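You operate a simulated robot arm through the tools that you are given. There is no shell and no other tool.

You are at the controls of a simulated robot arm. One attempt, no reset.

TASK
Wrap the parcel in two layers of film and rub out the air bubbles.
Fine: free the table, half a turn lays a layer; lock it before you rub; the rubbing pad goes back. Set down upright: rubbing pad. What is to be rubbed or washed off counts as gone when no trace of it is left.

It is judged by the outcome, as a careful person would: the job done as asked, and still so three seconds after it is handed in. It fails if anything else is knocked over, pushed out of place, dropped, spilled or broken.

THE ROBOT
A 7-joint arm with a three-finger gripper, fixed in place. Base frame: the origin is at the foot of the arm, x ahead of it, y to its left, z up. Lengths are in mm, angles in degrees, forces in N, time in s.
Its first joint turns from -166.0 to 166.0 degrees. Payload 2.69 kg.
Tool frame: the origin (TCP) lies between the finger pads and is the grasp point; the fingertips stand 30 mm ahead of it; z points along the fingers, y is the line along which they close. Largest opening 128 mm; the body of the gripper starts 117 mm behind the TCP.
Orientation is that of the tool frame in the base frame, as [roll, pitch, yaw] about the fixed x, y, z axes, in that order (R = Rz(yaw) Ry(pitch) Rx(roll)). With the fingers straight down and closing along the base's y, the tool's x points along the base's -x, its y along +y and its z along -z.

THE INTERFACE
- The arm moves only by the tool drive_tool. Its argument "motion" is text: rows parted by semicolons, each of 7 numbers parted by spaces: the shift along the base's x, y, z in units of 200 mm (1.0 is 200 mm), then the turn, a rotation vector about the base's x, y, z in units of 60 degrees (1.0 is 60 degrees), then the gripper command, from -1 (shut) to 1 (fully open), values between in proportion. In form: tx ty tz rx ry rz gripper; .... A call has 1 to 20 rows; each row is the pose to reach, as a shift and turn from the pose commanded when the call began. A call with a number of a shift or a turn outside -1 to 1 is refused whole. Each row takes 0.2 s and may step no farther than 50 mm and 8.6 degrees from the row before; otherwise, or with a gripper value out of range, the whole call is refused. Where a pose cannot be reached the arm comes as near as it can. A force on the tool above 40 N (or 10 N above the force at the start of the call, whichever is more), or a blocked arm, ends the call early, and 0.2 s more pass. Each finger halts on what it meets, pressing with about 39 N; the grip force reading is that of the motor and also rises with nothing between the fingers. The clock runs only during rows and for 0.2 s after the last one: add rows that repeat a pose to give the fingers time. It gives the time, the measured TCP pose, the force on the tool (base axes), the opening and the grip force at its end, in the units of the frame above (readings bear some noise), with the torque about the TCP (base axes, N m) and any sound that the robot's microphone picked up, and new pictures: "pictures" is both (left out), scene, wrist or none.
- Cameras (640 x 400 px; columns grow to the right, rows downward): "scene" is fixed at [225.6, 502.1, 1464.9]; the picture's right is [-0.04, -1.00, 0.00], its down [-0.60, 0.02, -0.80] and it looks along [0.80, -0.03, -0.60] (base axes); focal length 284 px, centre (320, 200). "wrist" rides on the gripper at [58, 54, -131] in the tool frame; the picture's right is [-0.68, 0.74, 0.00], its down [-0.62, -0.57, -0.55] and it looks along [-0.40, -0.37, 0.84] (tool axes); focal length 234 px, centre (320, 200). There is no depth. A picture from a camera that has moved, and an enlarged one, comes with that camera's place and axes in the base frame and with its lens. The place of the scene camera against the robot may be out by one fixed shift of up to 12 mm in any direction.
- move_column(by): slides the trunk up (or, below 0, down) by that many mm; the arm rides with it, the base frame stays. It gives what a move gives, with no picture.
- enlarge(camera, box): a new picture of the part [left, top, right, bottom] of that camera's present view, enlarged. The clock stands still meanwhile.
- job_done(): hands the job in; it is judged then, once.

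Nothing tells you positions but the pictures and the camera data. Unless the task says otherwise, let go and move clear before handing in.

The tools are called after "Emit:" as name(argument=value, ...) on one line, values as JSON. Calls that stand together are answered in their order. drive_tool: Moves the arm, as the interface text tells. Its arguments: {"type":"object","properties":{"motion":{"type":"string"},"pictures":{"type":"string","enum":["both","scene","wrist","none"]}},"required":["motion"]} The other tools are called the same way: move_column (by) slides the trunk up or down; enlarge (camera, box) takes an enlarged picture of a part of a camera's view; job_done () hands the job in.

At the start:

```text
clock: 0.0
position: [698.8, 240.2, 1275.2]
tcp_rot: [-179.9, 0.1, -180.0]
ft_force: [-0.3, 0.5, -0.9]
torque: [0.0, -0.01, -0.01]
width: 128.1
gripper_force: 0.0
trunk travel left (down, up): [-150.0, 200.0]
```

scene: 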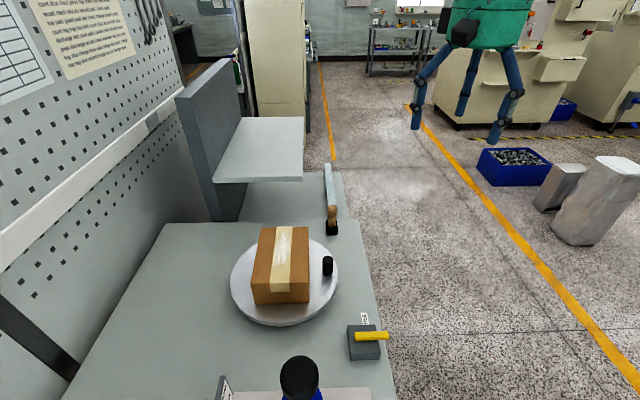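
wrist: 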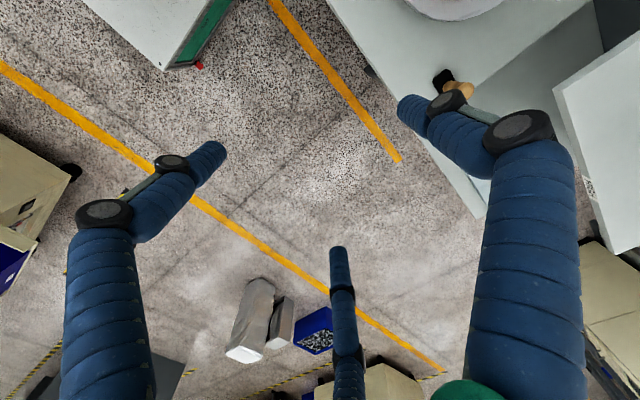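

I see a bench with a parcel on a round turntable that has a black knob, a dark lever or box with a yellow handle, and a film roll or tool nearby. I'll look closer before moving.

Emit:
enlarge(camera="scene", box=[200, 200, 400, 400])

Emit:
enlarge(camera="scene", box=[280, 150, 380, 250])

Emit:
enlarge(camera="scene", box=[320, 290, 420, 380])

Emit:
enlarge(camera="scene", box=[180, 340, 400, 400])

Emit:
enlarge(camera="scene", box=[0, 0, 200, 125])

```text
2.00 times, centred on (300, 300) of scene
camera zoom: at [225.6, 502.1, 1464.9], right [-0.04, -1.0, 0.0], down [-0.6, 0.02, -0.8], along [0.8, -0.03, -0.6], focal length 567 px, centre (360, 0)
```

zoom: 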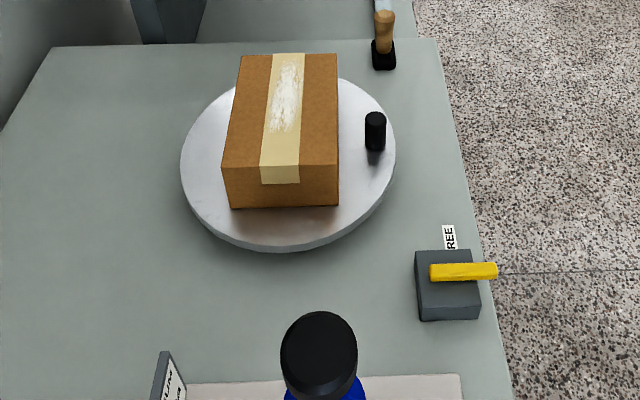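

```text
4.00 times, centred on (330, 200) of scene
camera zoom: at [225.6, 502.1, 1464.9], right [-0.04, -1.0, 0.0], down [-0.6, 0.02, -0.8], along [0.8, -0.03, -0.6], focal length 1135 px, centre (280, 200)
```

zoom: 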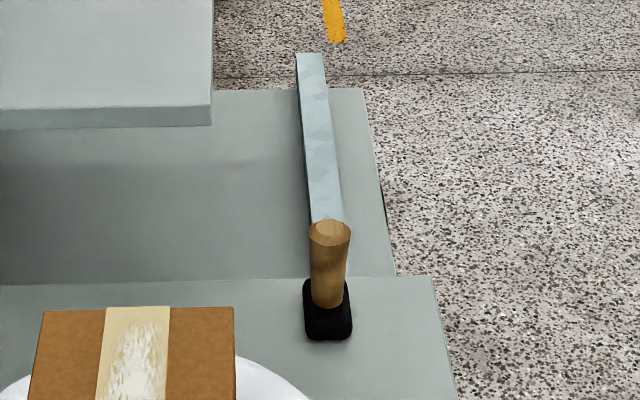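

```text
4.44 times, centred on (370, 335) of scene
camera zoom: at [225.6, 502.1, 1464.9], right [-0.04, -1.0, 0.0], down [-0.6, 0.02, -0.8], along [0.8, -0.03, -0.6], focal length 1261 px, centre (98, -400)
```

zoom: 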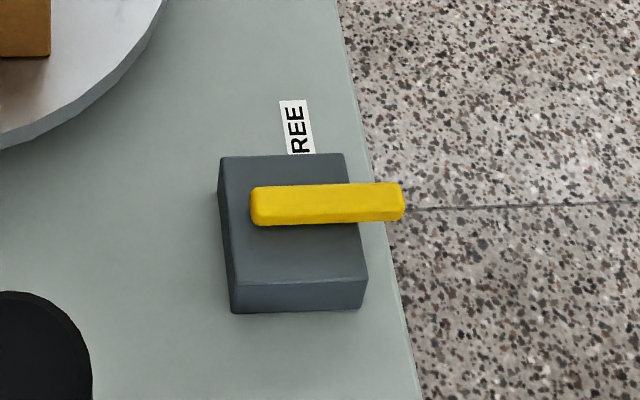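

```text
2.91 times, centred on (290, 370) of scene
camera zoom: at [225.6, 502.1, 1464.9], right [-0.04, -1.0, 0.0], down [-0.6, 0.02, -0.8], along [0.8, -0.03, -0.6], focal length 825 px, centre (407, -294)
```

zoom: 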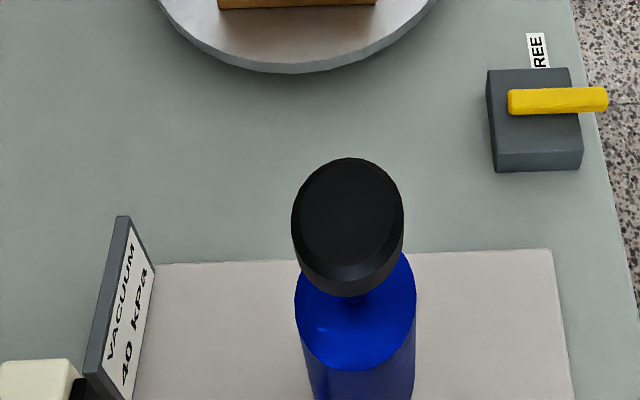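

```text
3.20 times, centred on (100, 62) of scene
camera zoom: at [225.6, 502.1, 1464.9], right [-0.04, -1.0, 0.0], down [-0.6, 0.02, -0.8], along [0.8, -0.03, -0.6], focal length 908 px, centre (1024, 640)
```

zoom: 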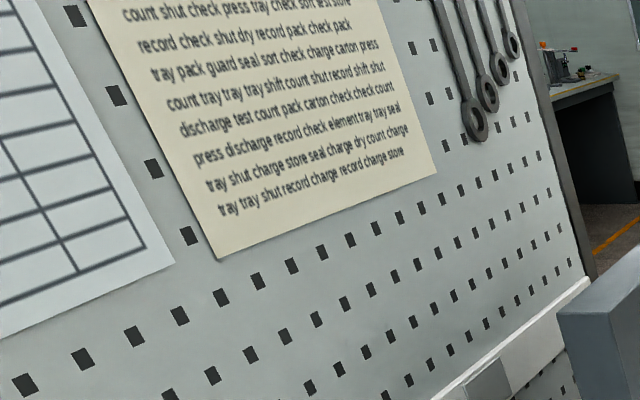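

The wrapping table is locked by a yellow lever, which has a "FREE" label on its far side. I'll bring the wrist camera over to see the layout from a second view and work out heights.

Emit:
drive_tool(motion="-0.08 0.12 -0.06 0 0 0.125 1; -0.16 0.24 -0.12 0 0 0.25 1; -0.24 0.36 -0.18 0 0 0.375 1; -0.32 0.48 -0.24 0 0 0.5 1; -0.40 0.60 -0.30 0 0 0.625 1; -0.48 0.72 -0.36 0 0 0.75 1; -0.56 0.84 -0.42 0 0 0.875 1; -0.64 0.96 -0.48 0 0 1 1")

```text
clock: 1.8
position: [571.0, 431.5, 1180.3]
tcp_rot: [-179.9, 0.0, -119.9]
ft_force: [0.4, -0.3, -0.4]
torque: [-0.01, 0.04, 0.01]
width: 127.9
gripper_force: 0.0
trunk travel left (down, up): [-150.0, 200.0]
camera wrist: at [495.2, 407.7, 1311.9], right [-0.3, 0.95, 0.0], down [0.8, 0.25, 0.55], along [0.52, 0.17, -0.84], focal length 234 px, centre (320, 200)
```

scene: 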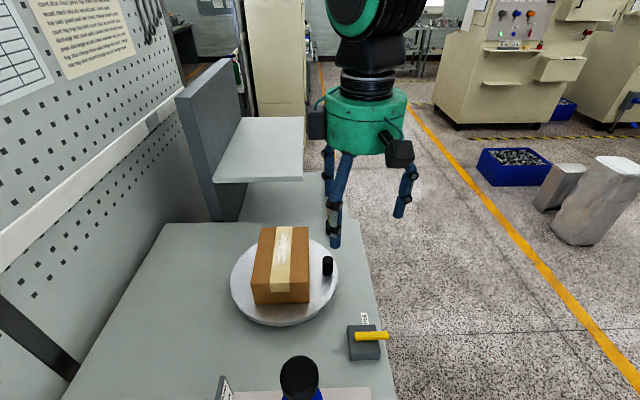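
wrist: 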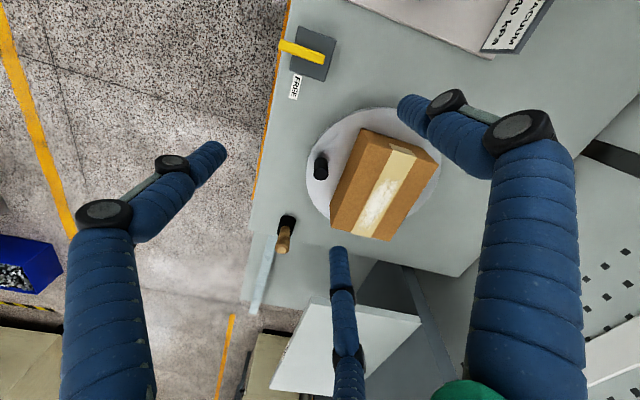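

The hand has three visible fingers. The first triangulation puts the turntable knob top near (673, 466, 955). I'll enlarge for precision.

Emit:
enlarge(camera="wrist", box=[250, 20, 350, 120])

Emit:
enlarge(camera="wrist", box=[290, 95, 450, 255])

Emit:
enlarge(camera="wrist", box=[230, 200, 330, 320])

Emit:
enlarge(camera="scene", box=[220, 215, 350, 335])

Emit:
enlarge(camera="scene", box=[310, 200, 360, 250])

```text
4.00 times, centred on (300, 70) of wrist
camera zoom: at [495.2, 407.7, 1311.9], right [-0.3, 0.95, 0.0], down [0.8, 0.25, 0.55], along [0.52, 0.17, -0.84], focal length 937 px, centre (400, 720)
```

zoom: 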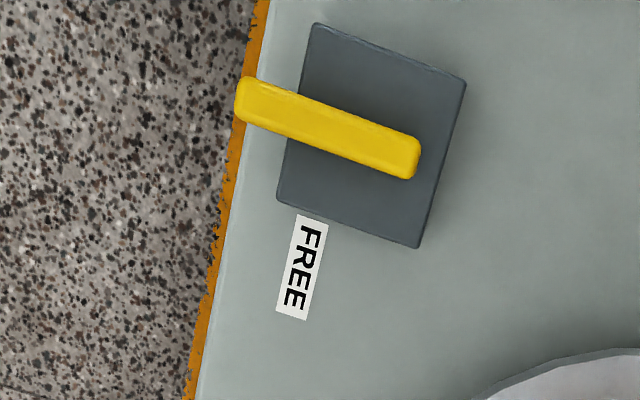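

```text
2.50 times, centred on (370, 175) of wrist
camera zoom: at [495.2, 407.7, 1311.9], right [-0.3, 0.95, 0.0], down [0.8, 0.25, 0.55], along [0.52, 0.17, -0.84], focal length 585 px, centre (195, 262)
```

zoom: 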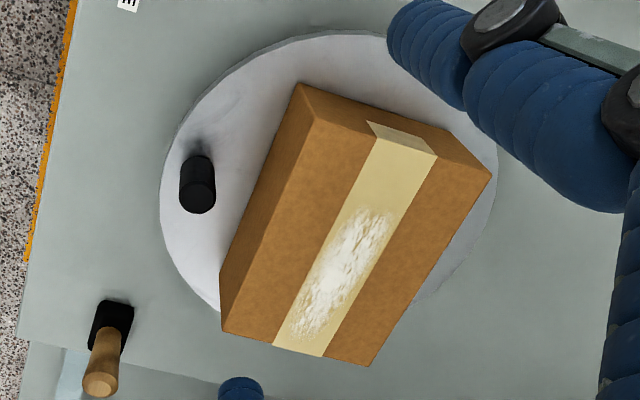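

```text
3.33 times, centred on (280, 260) of wrist
camera zoom: at [495.2, 407.7, 1311.9], right [-0.3, 0.95, 0.0], down [0.8, 0.25, 0.55], along [0.52, 0.17, -0.84], focal length 781 px, centre (453, 0)
```

zoom: 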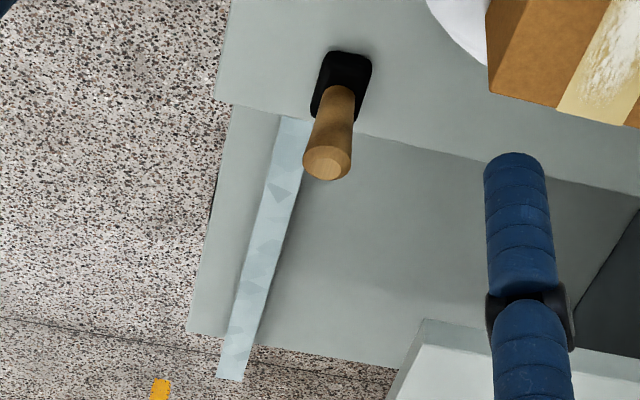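

```text
3.33 times, centred on (285, 275) of scene
camera zoom: at [225.6, 502.1, 1464.9], right [-0.04, -1.0, 0.0], down [-0.6, 0.02, -0.8], along [0.8, -0.03, -0.6], focal length 946 px, centre (437, -50)
```

zoom: 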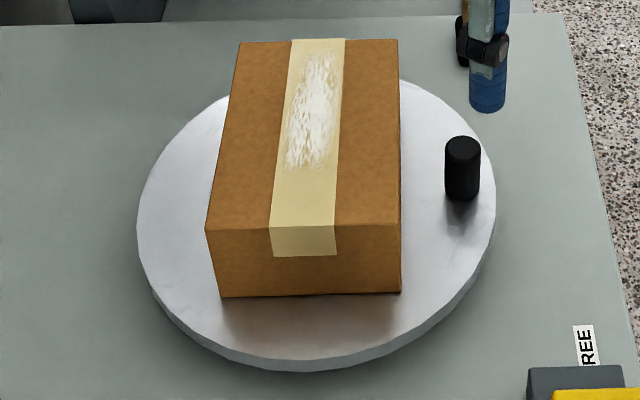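

```text
8.00 times, centred on (335, 225) of scene
camera zoom: at [225.6, 502.1, 1464.9], right [-0.04, -1.0, 0.0], down [-0.6, 0.02, -0.8], along [0.8, -0.03, -0.6], focal length 2269 px, centre (200, 0)
```

zoom: 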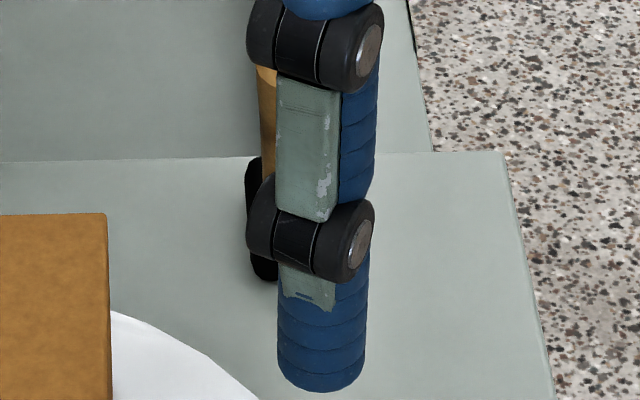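

Estimates so far: parcel centre about (675, 570) with its top near 983, knob near (668, 467), lever pivot near (508, 400) and pad near (835, 437). I'll close the hand in free air to see how the fingers move, then get a second view near the lever.

Emit:
drive_tool(motion="-0.12 -0.055 -0.10 0 0 0 -1; -0.24 -0.11 -0.20 0 0 0 -1; -0.36 -0.165 -0.30 0 0 0 -1; -0.48 -0.22 -0.40 0 0 0 -1; -0.60 -0.275 -0.5 0 0 0 -1; -0.72 -0.33 -0.6 0 0 0 -1; -0.72 -0.33 -0.6 0 0 0 -1")

```text
clock: 3.4
position: [427.3, 366.3, 1058.2]
tcp_rot: [180.0, 0.0, -120.1]
ft_force: [-0.6, -0.7, 0.6]
torque: [0.04, -0.05, 0.01]
width: 1.9
gripper_force: 31.1
trunk travel left (down, up): [-150.0, 200.0]
camera wrist: at [351.1, 342.0, 1190.3], right [-0.3, 0.95, 0.0], down [0.8, 0.25, 0.55], along [0.52, 0.16, -0.84], focal length 234 px, centre (320, 200)
```

scene: 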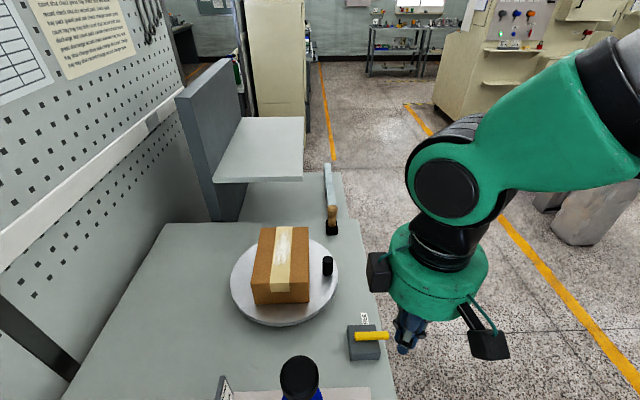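
wrist: 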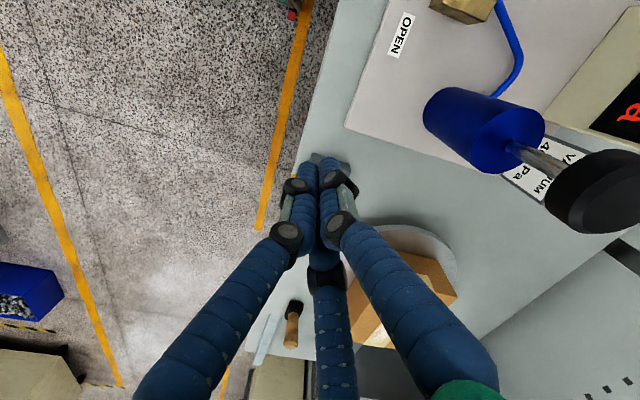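

Emit:
enlarge(camera="wrist", box=[260, 130, 380, 230])

Emit:
enlarge(camera="scene", box=[330, 270, 430, 370])

```text
4.00 times, centred on (320, 180) of wrist
camera zoom: at [351.1, 342.0, 1190.3], right [-0.3, 0.95, 0.0], down [0.8, 0.25, 0.55], along [0.52, 0.16, -0.84], focal length 937 px, centre (320, 280)
```

zoom: 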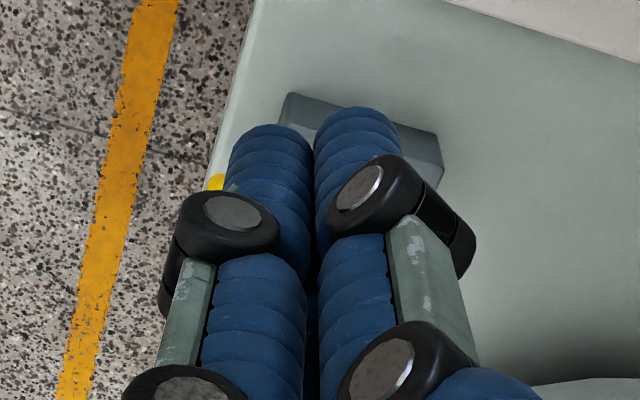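

```text
4.00 times, centred on (380, 320) of scene
camera zoom: at [225.6, 502.1, 1464.9], right [-0.04, -1.0, 0.0], down [-0.6, 0.02, -0.8], along [0.8, -0.03, -0.6], focal length 1135 px, centre (80, -280)
```

zoom: 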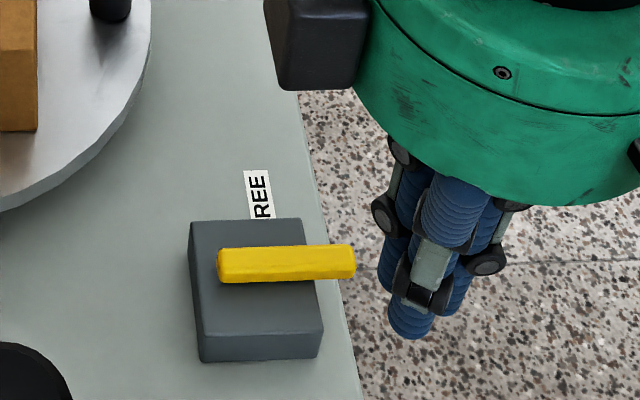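

Emit:
drive_tool(motion="0 -0.2 -0.1 0 0 0 -1; 0 -0.4 -0.2 0 0 0 -1; 0 -0.6 -0.3 0 0 0 -1; 0 -0.7 -0.3 0 0 0 -1", pictures="wrist")

Emit:
enlarge(camera="wrist", box=[340, 180, 500, 300])

```text
clock: 4.4
position: [427.3, 225.1, 998.7]
tcp_rot: [180.0, 0.1, -120.0]
ft_force: [0.6, 0.4, 0.4]
torque: [0.0, 0.01, 0.03]
width: 2.1
gripper_force: 31.7
trunk travel left (down, up): [-150.0, 200.0]
camera wrist: at [351.2, 201.8, 1130.9], right [-0.3, 0.95, 0.0], down [0.8, 0.25, 0.55], along [0.52, 0.16, -0.84], focal length 234 px, centre (320, 200)
```

wrist: 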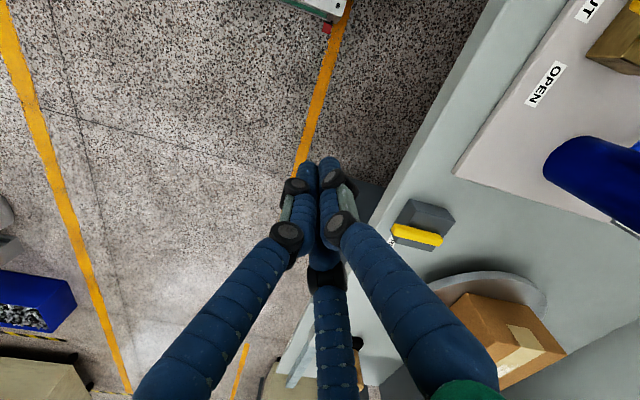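

```text
3.33 times, centred on (420, 240) of wrist
camera zoom: at [351.2, 201.8, 1130.9], right [-0.3, 0.95, 0.0], down [0.8, 0.25, 0.55], along [0.52, 0.16, -0.84], focal length 781 px, centre (-13, 67)
```

zoom: 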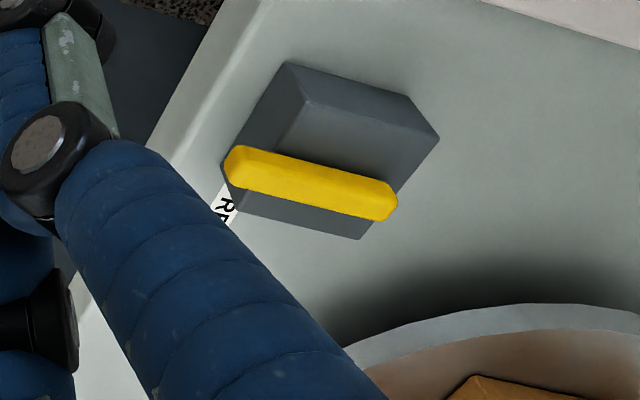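

The second wrist view puts the table near z≈862, the lever box top near 890 and the lever at about 890–900, running along -y with its end near (509, 352). I'll bring the closed fingertips to the near side of its overhanging end.

Emit:
drive_tool(motion="0.04 0.22 0 0 0 0 -1; 0.09 0.44 0 0 0 0 -1; 0.14 0.665 0 0 0 0 -1; 0.14 0.665 -0.19 0 0 0 -1; 0.14 0.665 -0.365 0 0 0 -1")

Emit:
enlarge(camera="scene", box=[310, 280, 430, 400])

Emit:
enlarge(camera="wrist", box=[260, 130, 400, 230])

```text
clock: 5.6
position: [456.4, 360.6, 927.2]
tcp_rot: [-179.9, 0.0, -120.1]
ft_force: [-0.3, 0.3, 0.5]
torque: [-0.03, -0.02, 0.03]
width: 2.3
gripper_force: 31.8
trunk travel left (down, up): [-150.0, 200.0]
camera wrist: at [379.8, 336.4, 1058.5], right [-0.3, 0.95, 0.0], down [0.8, 0.25, 0.55], along [0.52, 0.16, -0.84], focal length 234 px, centre (320, 200)
```

scene: 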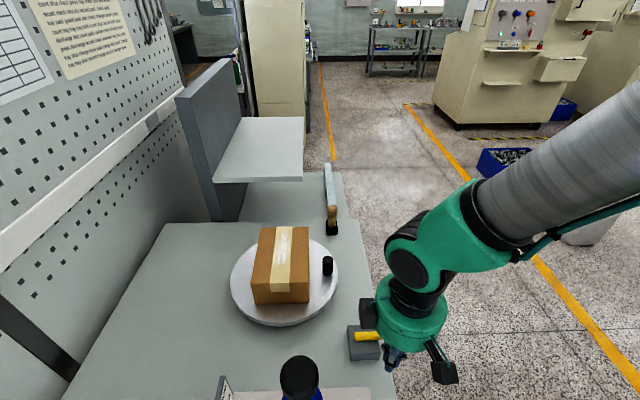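
wrist: 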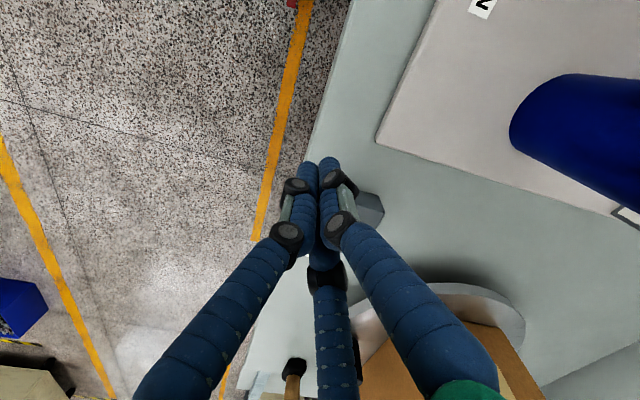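

```text
3.33 times, centred on (370, 340) of scene
camera zoom: at [225.6, 502.1, 1464.9], right [-0.04, -1.0, 0.0], down [-0.6, 0.02, -0.8], along [0.8, -0.03, -0.6], focal length 946 px, centre (153, -267)
```

zoom: 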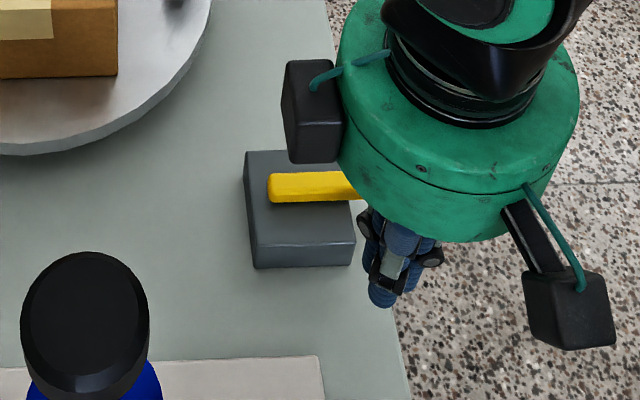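

```text
4.00 times, centred on (330, 180) of wrist
camera zoom: at [379.8, 336.4, 1058.5], right [-0.3, 0.95, 0.0], down [0.8, 0.25, 0.55], along [0.52, 0.16, -0.84], focal length 937 px, centre (280, 280)
```

zoom: 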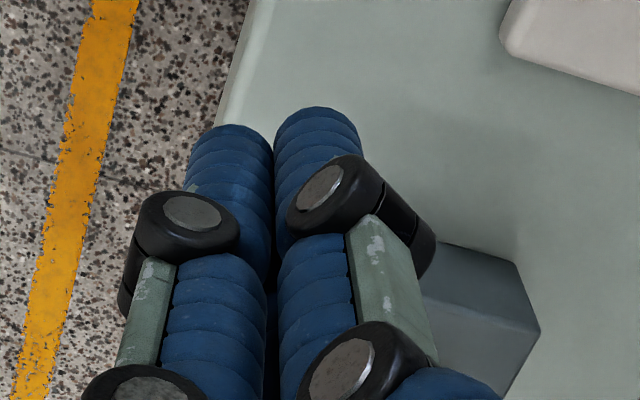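

Emit:
drive_tool(motion="0.04 0 -0.015 0 0 0 -1; 0.08 0 -0.02 0 0 0 -1; 0.12 0 -0.02 0 0 0 -1; 0.16 0 -0.02 0 0 0 -1; 0.2 0 -0.02 0 0 0 -1", pictures="scene")

Emit:
enlarge(camera="scene", box=[310, 280, 430, 400])

```text
clock: 6.8
position: [496.1, 359.3, 921.3]
tcp_rot: [-180.0, 0.0, -120.1]
ft_force: [0.0, 0.4, -0.2]
torque: [0.0, 0.04, 0.06]
width: 2.1
gripper_force: 31.4
trunk travel left (down, up): [-150.0, 200.0]
```

scene: 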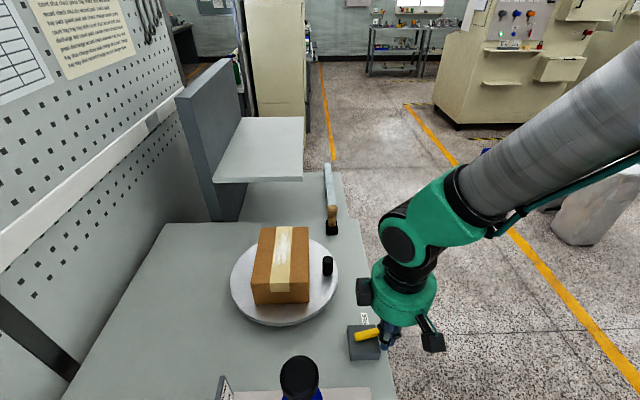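

```text
3.33 times, centred on (370, 340) of scene
camera zoom: at [225.6, 502.1, 1464.9], right [-0.04, -1.0, 0.0], down [-0.6, 0.02, -0.8], along [0.8, -0.03, -0.6], focal length 946 px, centre (153, -267)
```

zoom: 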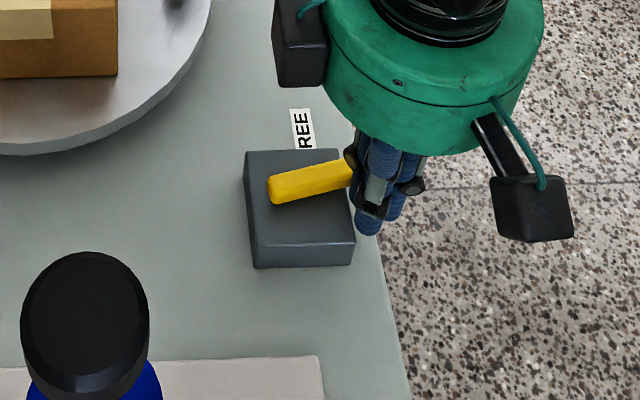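

The lever turns easily, pivoting near its inner end. I'll continue along the arc toward FREE.

Emit:
drive_tool(motion="0.033 -0.019 0.005 0 0 0 -1; 0.066 -0.037 0.01 0 0 0 -1; 0.098 -0.034 0.01 0 0 0 -1; 0.131 -0.03 0.01 0 0 0 -1; 0.162 -0.018 0.01 0 0 0 -1; 0.192 -0.006 0.01 0 0 0 -1; 0.218 0.012 0.01 0 0 0 -1; 0.245 0.033 0.01 0 0 0 -1", pictures="scene")

Emit:
enlarge(camera="scene", box=[310, 280, 430, 400])

```text
clock: 8.6
position: [545.6, 364.5, 923.3]
tcp_rot: [-179.9, 0.0, -120.1]
ft_force: [-0.2, -0.5, 0.0]
torque: [-0.02, -0.04, 0.02]
width: 2.2
gripper_force: 31.4
trunk travel left (down, up): [-150.0, 200.0]
```

scene: 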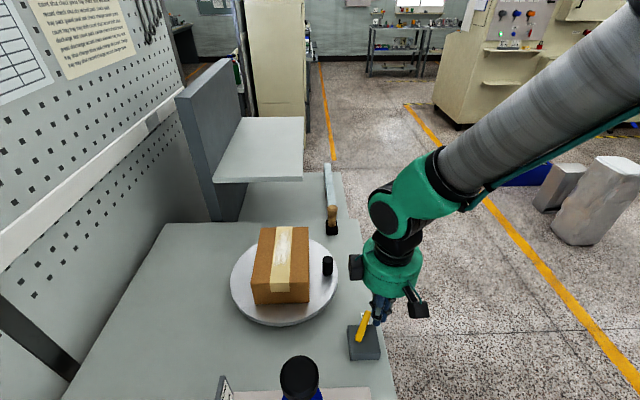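

```text
3.33 times, centred on (370, 340) of scene
camera zoom: at [225.6, 502.1, 1464.9], right [-0.04, -1.0, 0.0], down [-0.6, 0.02, -0.8], along [0.8, -0.03, -0.6], focal length 946 px, centre (153, -267)
```

zoom: 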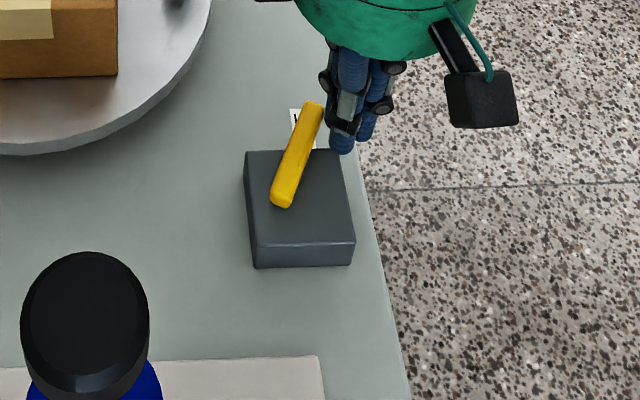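

Emit:
drive_tool(motion="0.02 0.025 0 0 0 0 -1; 0.035 0.05 0 0 0 0 -1; 0.045 0.075 0 0 0 0 -1; 0.045 0.09 0 0 0 0 -1", pictures="scene")

Emit:
enlarge(camera="scene", box=[310, 280, 430, 400])

```text
clock: 9.4
position: [548.5, 372.0, 921.0]
tcp_rot: [179.8, -0.7, -120.1]
ft_force: [-4.0, -13.4, -2.2]
torque: [-0.2, 0.07, -0.11]
width: 2.1
gripper_force: 31.4
trunk travel left (down, up): [-150.0, 200.0]
stopped in row 3: the force on the tool passed its limit at 46 N (the readings are from after the stop); the commanded pose is now the measured one
```

scene: 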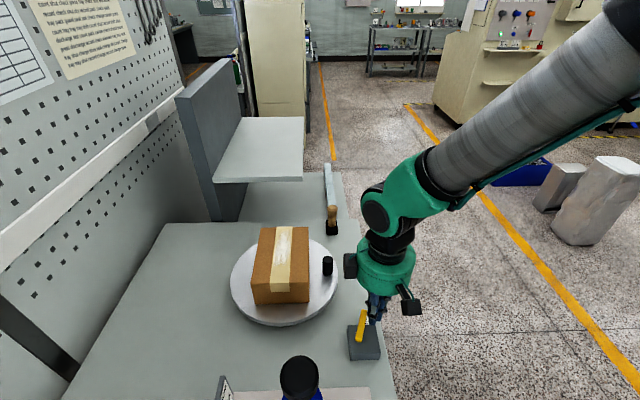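

```text
3.33 times, centred on (370, 340) of scene
camera zoom: at [225.6, 502.1, 1464.9], right [-0.04, -1.0, 0.0], down [-0.6, 0.02, -0.8], along [0.8, -0.03, -0.6], focal length 946 px, centre (153, -267)
```

zoom: 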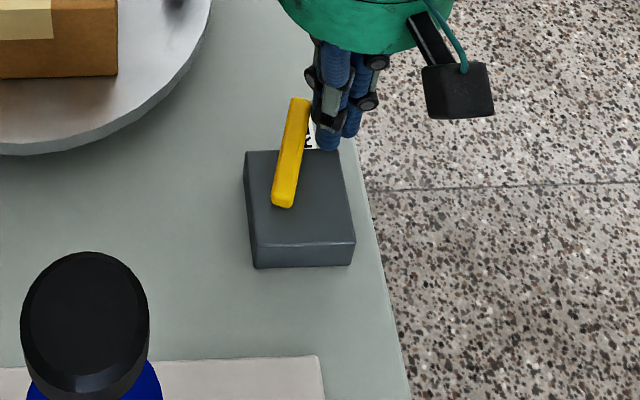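

The lever met a stop pointing at the FREE label. I'll back off and verify with the wrist camera.

Emit:
drive_tool(motion="0 -0.1 0.05 0 0 0 -1; -0.05 -0.2 0.2 0 0 0 -1; -0.14 -0.21 0.4 0 0 0 -1")

Emit:
enlarge(camera="wrist", box=[320, 120, 480, 220])

Emit:
enlarge(camera="scene", box=[310, 280, 430, 400])

```text
clock: 10.2
position: [522.5, 332.4, 1003.6]
tcp_rot: [179.7, -0.5, -120.1]
ft_force: [0.1, -0.2, 0.3]
torque: [-0.02, 0.0, 0.0]
width: 2.2
gripper_force: 31.2
trunk travel left (down, up): [-150.0, 200.0]
camera wrist: at [446.9, 309.8, 1136.0], right [-0.3, 0.95, 0.0], down [0.8, 0.25, 0.54], along [0.52, 0.16, -0.84], focal length 234 px, centre (320, 200)
```

scene: 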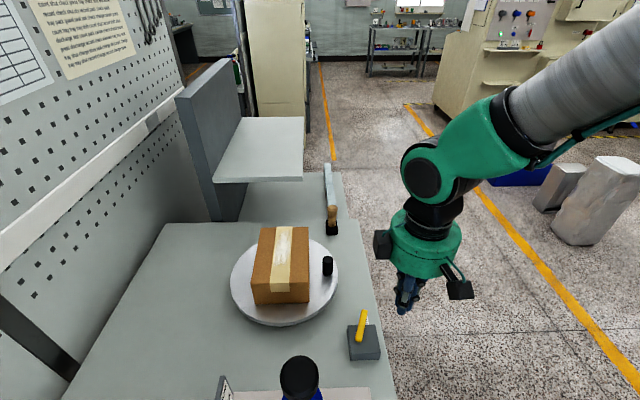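
wrist: 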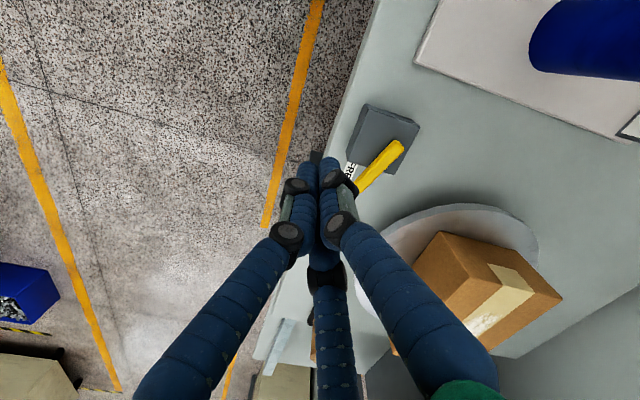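

```text
4.00 times, centred on (400, 170) of wrist
camera zoom: at [446.9, 309.8, 1136.0], right [-0.3, 0.95, 0.0], down [0.8, 0.25, 0.54], along [0.52, 0.16, -0.84], focal length 937 px, centre (0, 320)
```

zoom: 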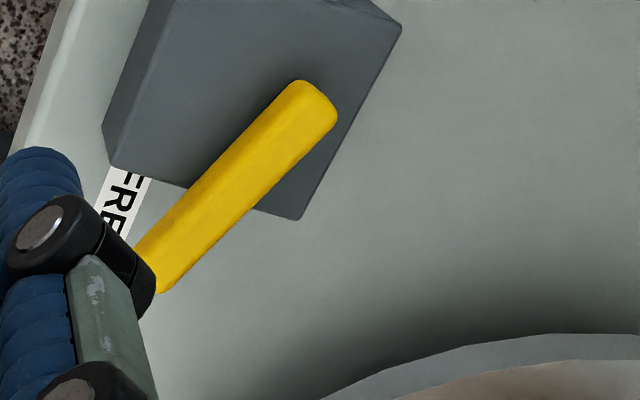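

```text
3.33 times, centred on (370, 340) of scene
camera zoom: at [225.6, 502.1, 1464.9], right [-0.04, -1.0, 0.0], down [-0.6, 0.02, -0.8], along [0.8, -0.03, -0.6], focal length 946 px, centre (153, -267)
```

zoom: 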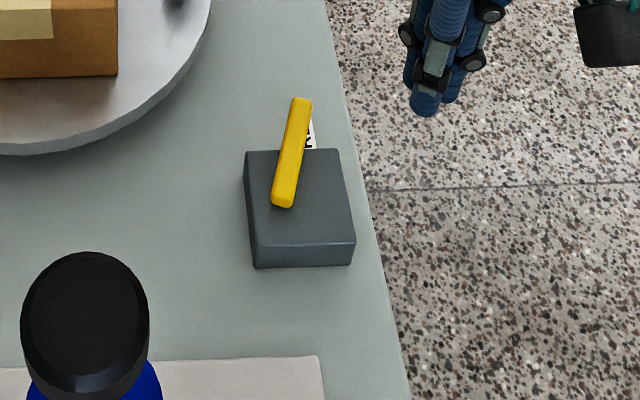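

The lever rests at FREE (contact was on the lever, not the box). Next I'll get a clean second view of the turntable, knob and pad.

Emit:
drive_tool(motion="0.15 0.04 0.1 0 0 0 -1; 0.35 0.08 0.2 0 0 0 -1; 0.55 0.12 0.25 0 0 0 -1; 0.75 0.16 0.25 0 0 0 -1; 0.95 0.19 0.25 0 0 0 -1; 1 0.19 0.25 0 0 0 -1")

Emit:
enlarge(camera="wrist", box=[340, 50, 640, 240])

```text
clock: 11.6
position: [724.6, 370.7, 1053.1]
tcp_rot: [179.8, -0.6, -120.1]
ft_force: [-0.2, -0.4, -0.7]
torque: [-0.01, 0.01, 0.04]
width: 2.1
gripper_force: 31.4
trunk travel left (down, up): [-150.0, 200.0]
camera wrist: at [649.1, 348.4, 1184.5], right [-0.3, 0.95, 0.0], down [0.8, 0.25, 0.54], along [0.52, 0.16, -0.84], focal length 234 px, centre (320, 200)
```

scene: 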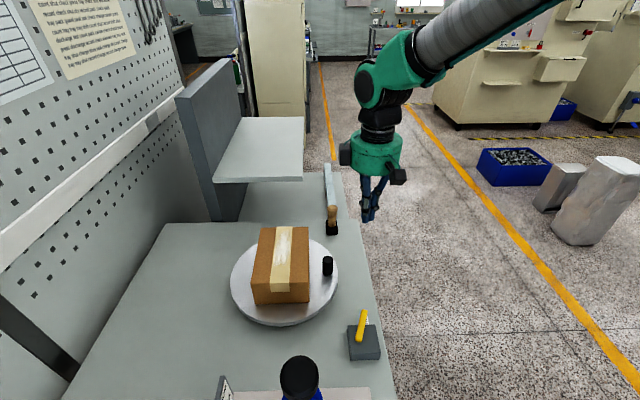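
wrist: 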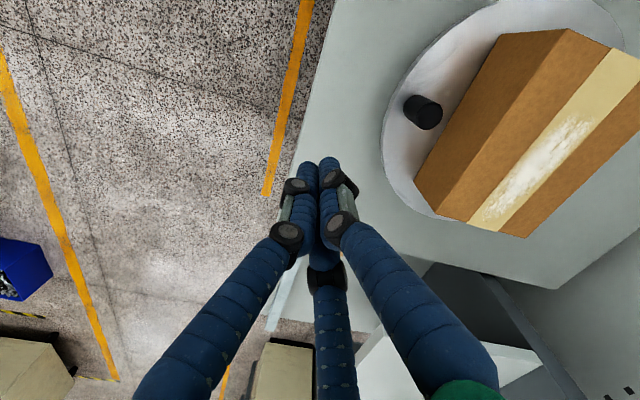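

```text
2.11 times, centred on (490, 145) of wrist
camera zoom: at [649.1, 348.4, 1184.5], right [-0.3, 0.95, 0.0], down [0.8, 0.25, 0.54], along [0.52, 0.16, -0.84], focal length 493 px, centre (-38, 316)
```

zoom: 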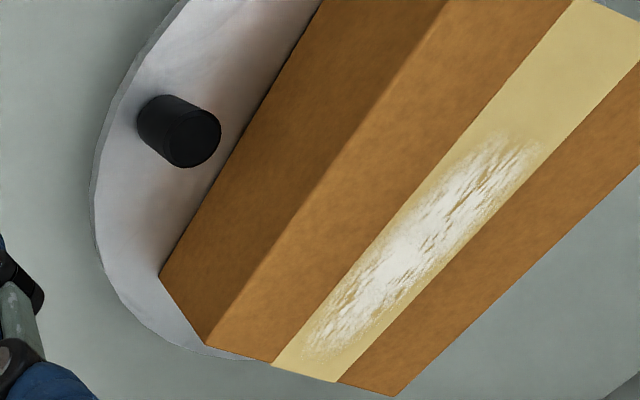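

Refined: turntable centre about (671, 573), knob at (669, 467.5) with its top near 943, parcel top near 976. I'll inspect the strip behind the pad, since it may show the film's feed direction.

Emit:
enlarge(camera="scene", box=[290, 150, 370, 250])

Emit:
enlarge(camera="wrist", box=[240, 220, 400, 400])

Emit:
enlarge(camera="scene", box=[230, 215, 350, 335])

```text
4.00 times, centred on (330, 200) of scene
camera zoom: at [225.6, 502.1, 1464.9], right [-0.04, -1.0, 0.0], down [-0.6, 0.02, -0.8], along [0.8, -0.03, -0.6], focal length 1135 px, centre (280, 200)
```

zoom: 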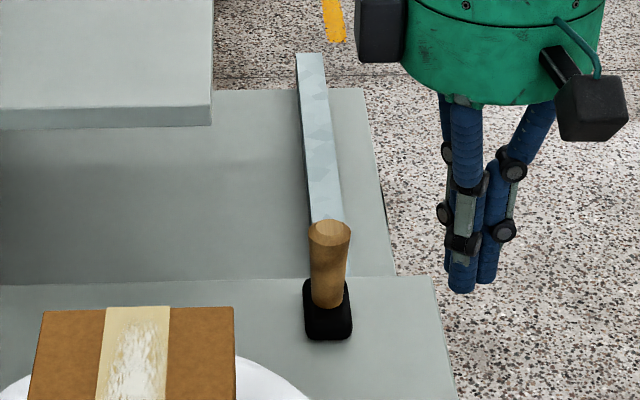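

```text
2.22 times, centred on (320, 310) of wrist
camera zoom: at [649.1, 348.4, 1184.5], right [-0.3, 0.95, 0.0], down [0.8, 0.25, 0.54], along [0.52, 0.16, -0.84], focal length 520 px, centre (320, -44)
```

zoom: 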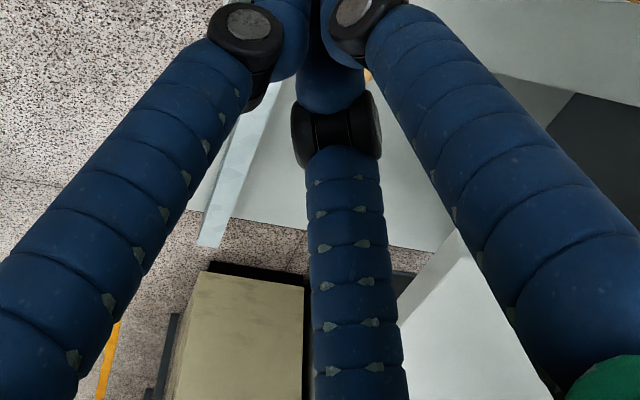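

```text
3.33 times, centred on (290, 275) of scene
camera zoom: at [225.6, 502.1, 1464.9], right [-0.04, -1.0, 0.0], down [-0.6, 0.02, -0.8], along [0.8, -0.03, -0.6], focal length 946 px, centre (420, -50)
```

zoom: 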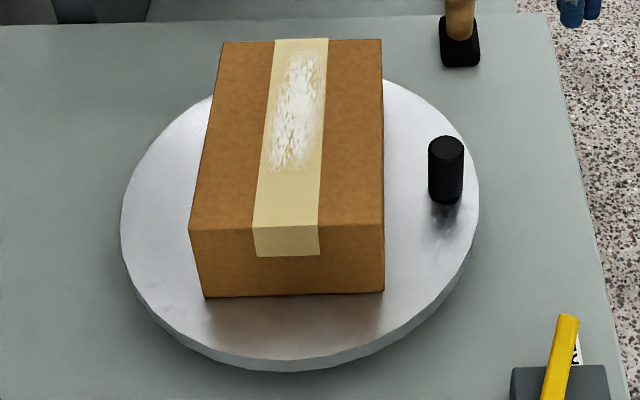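

The shelf edge (x≈875, z≈1048) and the tall bottle are clear of the hand's path. I'll place the closed fingertips beside the knob to push the table round as seen from above, starting at the knob's +x side.

Emit:
drive_tool(motion="-0.017 0.18 0 0 0 0 -1; -0.034 0.36 0 0 0 0 -1; -0.052 0.5325 0 0 0 0 -1; -0.052 0.5325 -0.18 0 0 0 -1; -0.052 0.5325 -0.36 0 0 0 -1; -0.052 0.5325 -0.505 0 0 0 -1")

Emit:
enlarge(camera="scene", box=[230, 195, 370, 335])

Emit:
enlarge(camera="wrist", box=[260, 100, 420, 220])

```text
clock: 13.0
position: [714.0, 478.6, 950.4]
tcp_rot: [179.9, -0.3, -120.1]
ft_force: [0.7, -0.8, 1.1]
torque: [-0.01, 0.02, 0.01]
width: 2.2
gripper_force: 31.3
trunk travel left (down, up): [-150.0, 200.0]
camera wrist: at [638.5, 455.1, 1083.3], right [-0.3, 0.95, 0.0], down [0.8, 0.25, 0.54], along [0.52, 0.16, -0.84], focal length 234 px, centre (320, 200)
```

scene: 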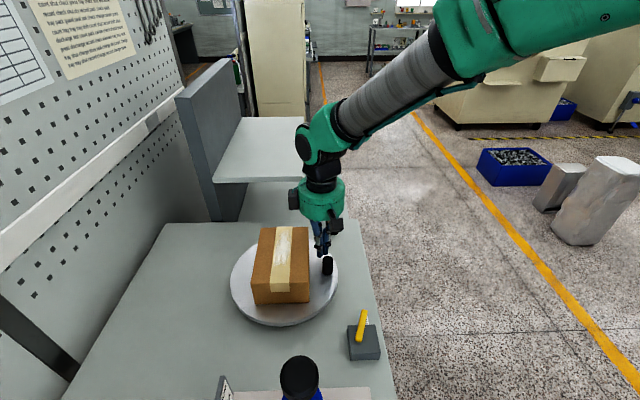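
wrist: 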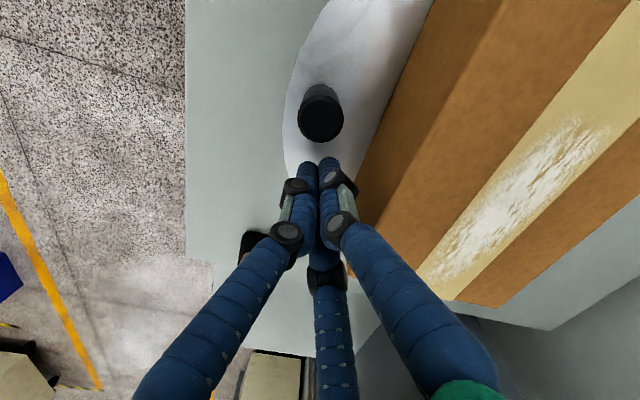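

```text
2.86 times, centred on (300, 265) of scene
camera zoom: at [225.6, 502.1, 1464.9], right [-0.04, -1.0, 0.0], down [-0.6, 0.02, -0.8], along [0.8, -0.03, -0.6], focal length 810 px, centre (377, 14)
```

zoom: 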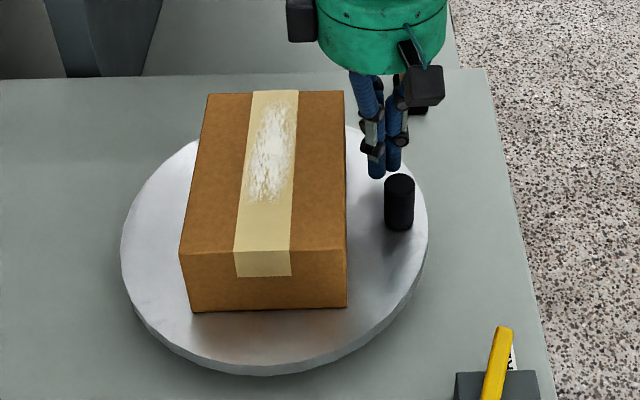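

```text
3.33 times, centred on (340, 160) of wrist
camera zoom: at [638.5, 455.1, 1083.3], right [-0.3, 0.95, 0.0], down [0.8, 0.25, 0.54], along [0.52, 0.16, -0.84], focal length 781 px, centre (253, 333)
```

zoom: 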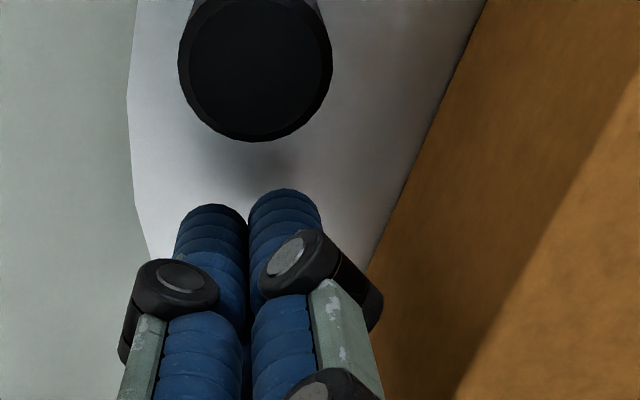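

Emit:
drive_tool(motion="-0.069 -0.025 0 0 0 0 -1; -0.1405 -0.0405 0 0 0 0 -1; -0.2135 -0.0455 0 0 0 0 -1; -0.2865 -0.0405 0 0 0 0 -1", pictures="scene")

Emit:
enlarge(camera="scene", box=[230, 195, 370, 335])

```text
clock: 13.6
position: [693.4, 473.2, 957.5]
tcp_rot: [-179.5, 0.5, -120.1]
ft_force: [8.6, 7.1, 3.0]
torque: [0.02, -0.03, -0.1]
width: 2.2
gripper_force: 31.5
trunk travel left (down, up): [-150.0, 200.0]
stopped in row 3: the force on the tool passed its limit at 59 N (the readings are from after the stop); the commanded pose is now the measured one
```

scene: 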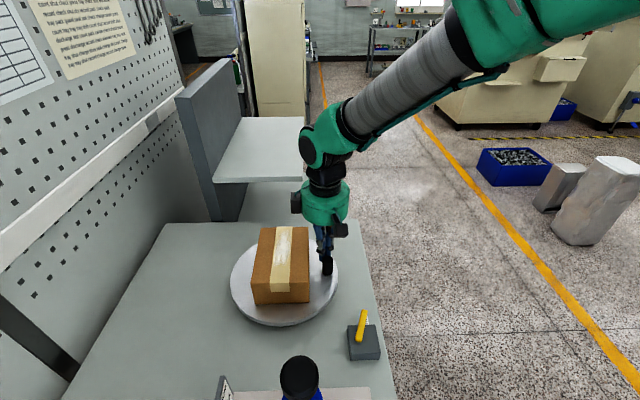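

```text
2.86 times, centred on (300, 265) of scene
camera zoom: at [225.6, 502.1, 1464.9], right [-0.04, -1.0, 0.0], down [-0.6, 0.02, -0.8], along [0.8, -0.03, -0.6], focal length 810 px, centre (377, 14)
```

zoom: 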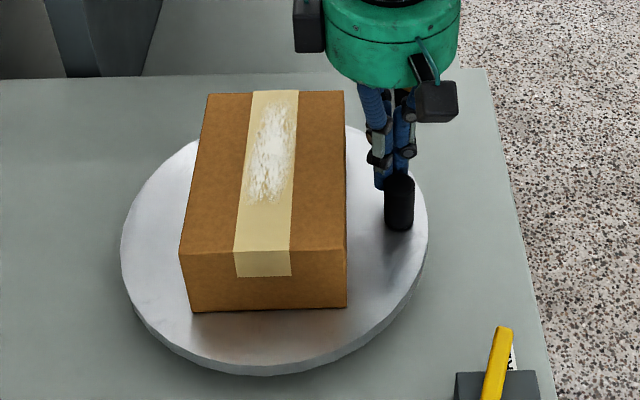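

Clockwise is blocked: the table didn't move at 59 N. I'll go round the outside of the knob and push the other way.

Emit:
drive_tool(motion="0.075 -0.05 -0.02 0 0 0 -1; 0.035 -0.205 -0.025 0 0 0 -1; -0.165 -0.24 -0.025 0 0 0 -1; -0.34 -0.165 -0.025 0 0 0 -1; -0.365 0.02 -0.025 0 0 0 -1; -0.2915 0.0055 -0.025 0 0 0 -1; -0.221 -0.0145 -0.025 0 0 0 -1; -0.1485 -0.0245 -0.025 0 0 0 -1; -0.0755 -0.0245 -0.025 0 0 0 -1", pictures="scene")

Emit:
enlarge(camera="scene", box=[230, 195, 370, 335])

```text
clock: 15.6
position: [676.8, 466.9, 951.6]
tcp_rot: [-179.7, 0.4, -120.1]
ft_force: [0.5, -0.2, -0.3]
torque: [-0.01, -0.03, -0.02]
width: 2.0
gripper_force: 31.0
trunk travel left (down, up): [-150.0, 200.0]
```

scene: 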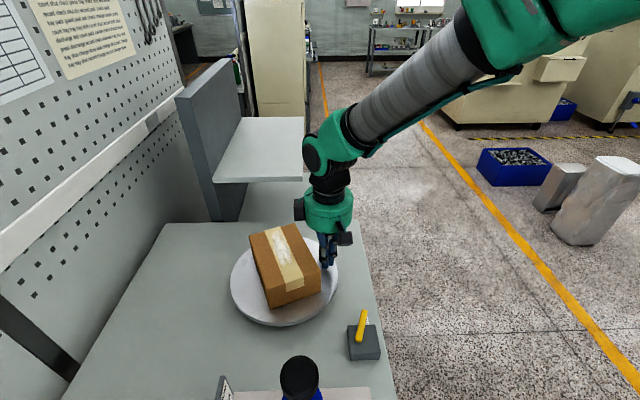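

```text
2.86 times, centred on (300, 265) of scene
camera zoom: at [225.6, 502.1, 1464.9], right [-0.04, -1.0, 0.0], down [-0.6, 0.02, -0.8], along [0.8, -0.03, -0.6], focal length 810 px, centre (377, 14)
```

zoom: 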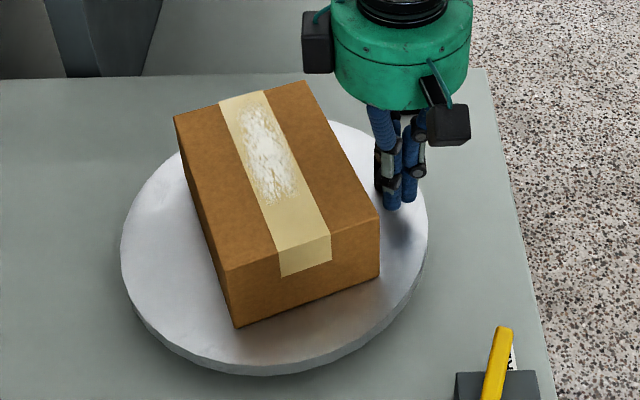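

Counter-clockwise turns freely. I'll continue along the circle.

Emit:
drive_tool(motion="0.0725 0.010 0 0 0 0 -1; 0.143 0.030 0 0 0 0 -1; 0.21 0.06 0 0 0 0 -1; 0.272 0.099 0 0 0 0 -1; 0.328 0.146 0 0 0 0 -1; 0.377 0.2005 0 0 0 0 -1; 0.418 0.261 0 0 0 0 -1; 0.4505 0.327 0 0 0 0 -1; 0.473 0.3965 0 0 0 0 -1", pictures="both")

Emit:
enlarge(camera="scene", box=[220, 180, 380, 340])

```text
clock: 17.6
position: [771.7, 547.2, 950.4]
tcp_rot: [-179.7, 0.3, -120.0]
ft_force: [0.7, -1.8, 0.7]
torque: [0.0, -0.01, -0.07]
width: 1.8
gripper_force: 31.4
trunk travel left (down, up): [-150.0, 200.0]
camera wrist: at [695.5, 523.0, 1081.8], right [-0.3, 0.95, 0.0], down [0.79, 0.25, 0.56], along [0.53, 0.17, -0.83], focal length 234 px, centre (320, 200)
```

scene: 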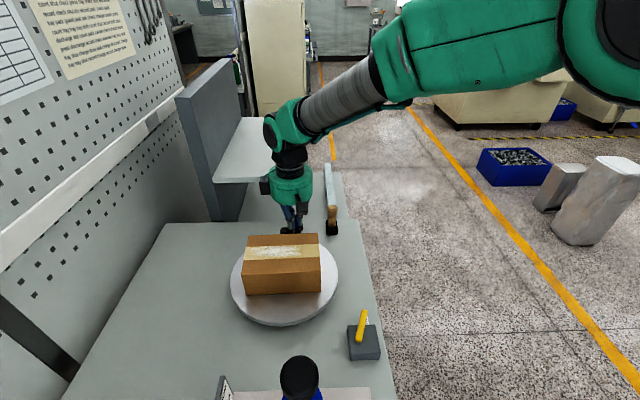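
wrist: 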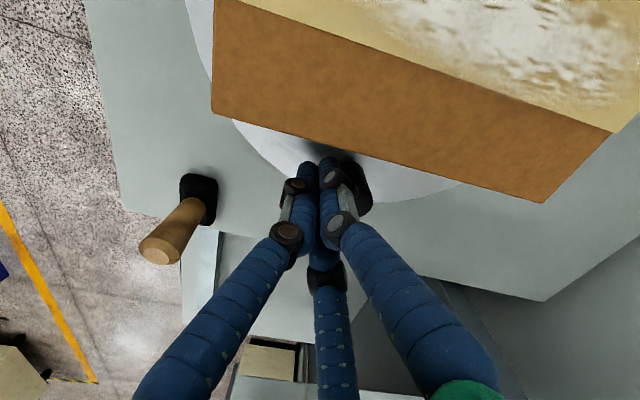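

```text
2.50 times, centred on (300, 260) of scene
camera zoom: at [225.6, 502.1, 1464.9], right [-0.04, -1.0, 0.0], down [-0.6, 0.02, -0.8], along [0.8, -0.03, -0.6], focal length 709 px, centre (370, 50)
```

zoom: 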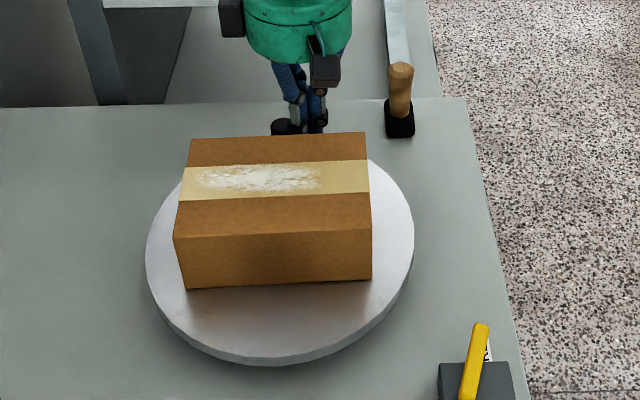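

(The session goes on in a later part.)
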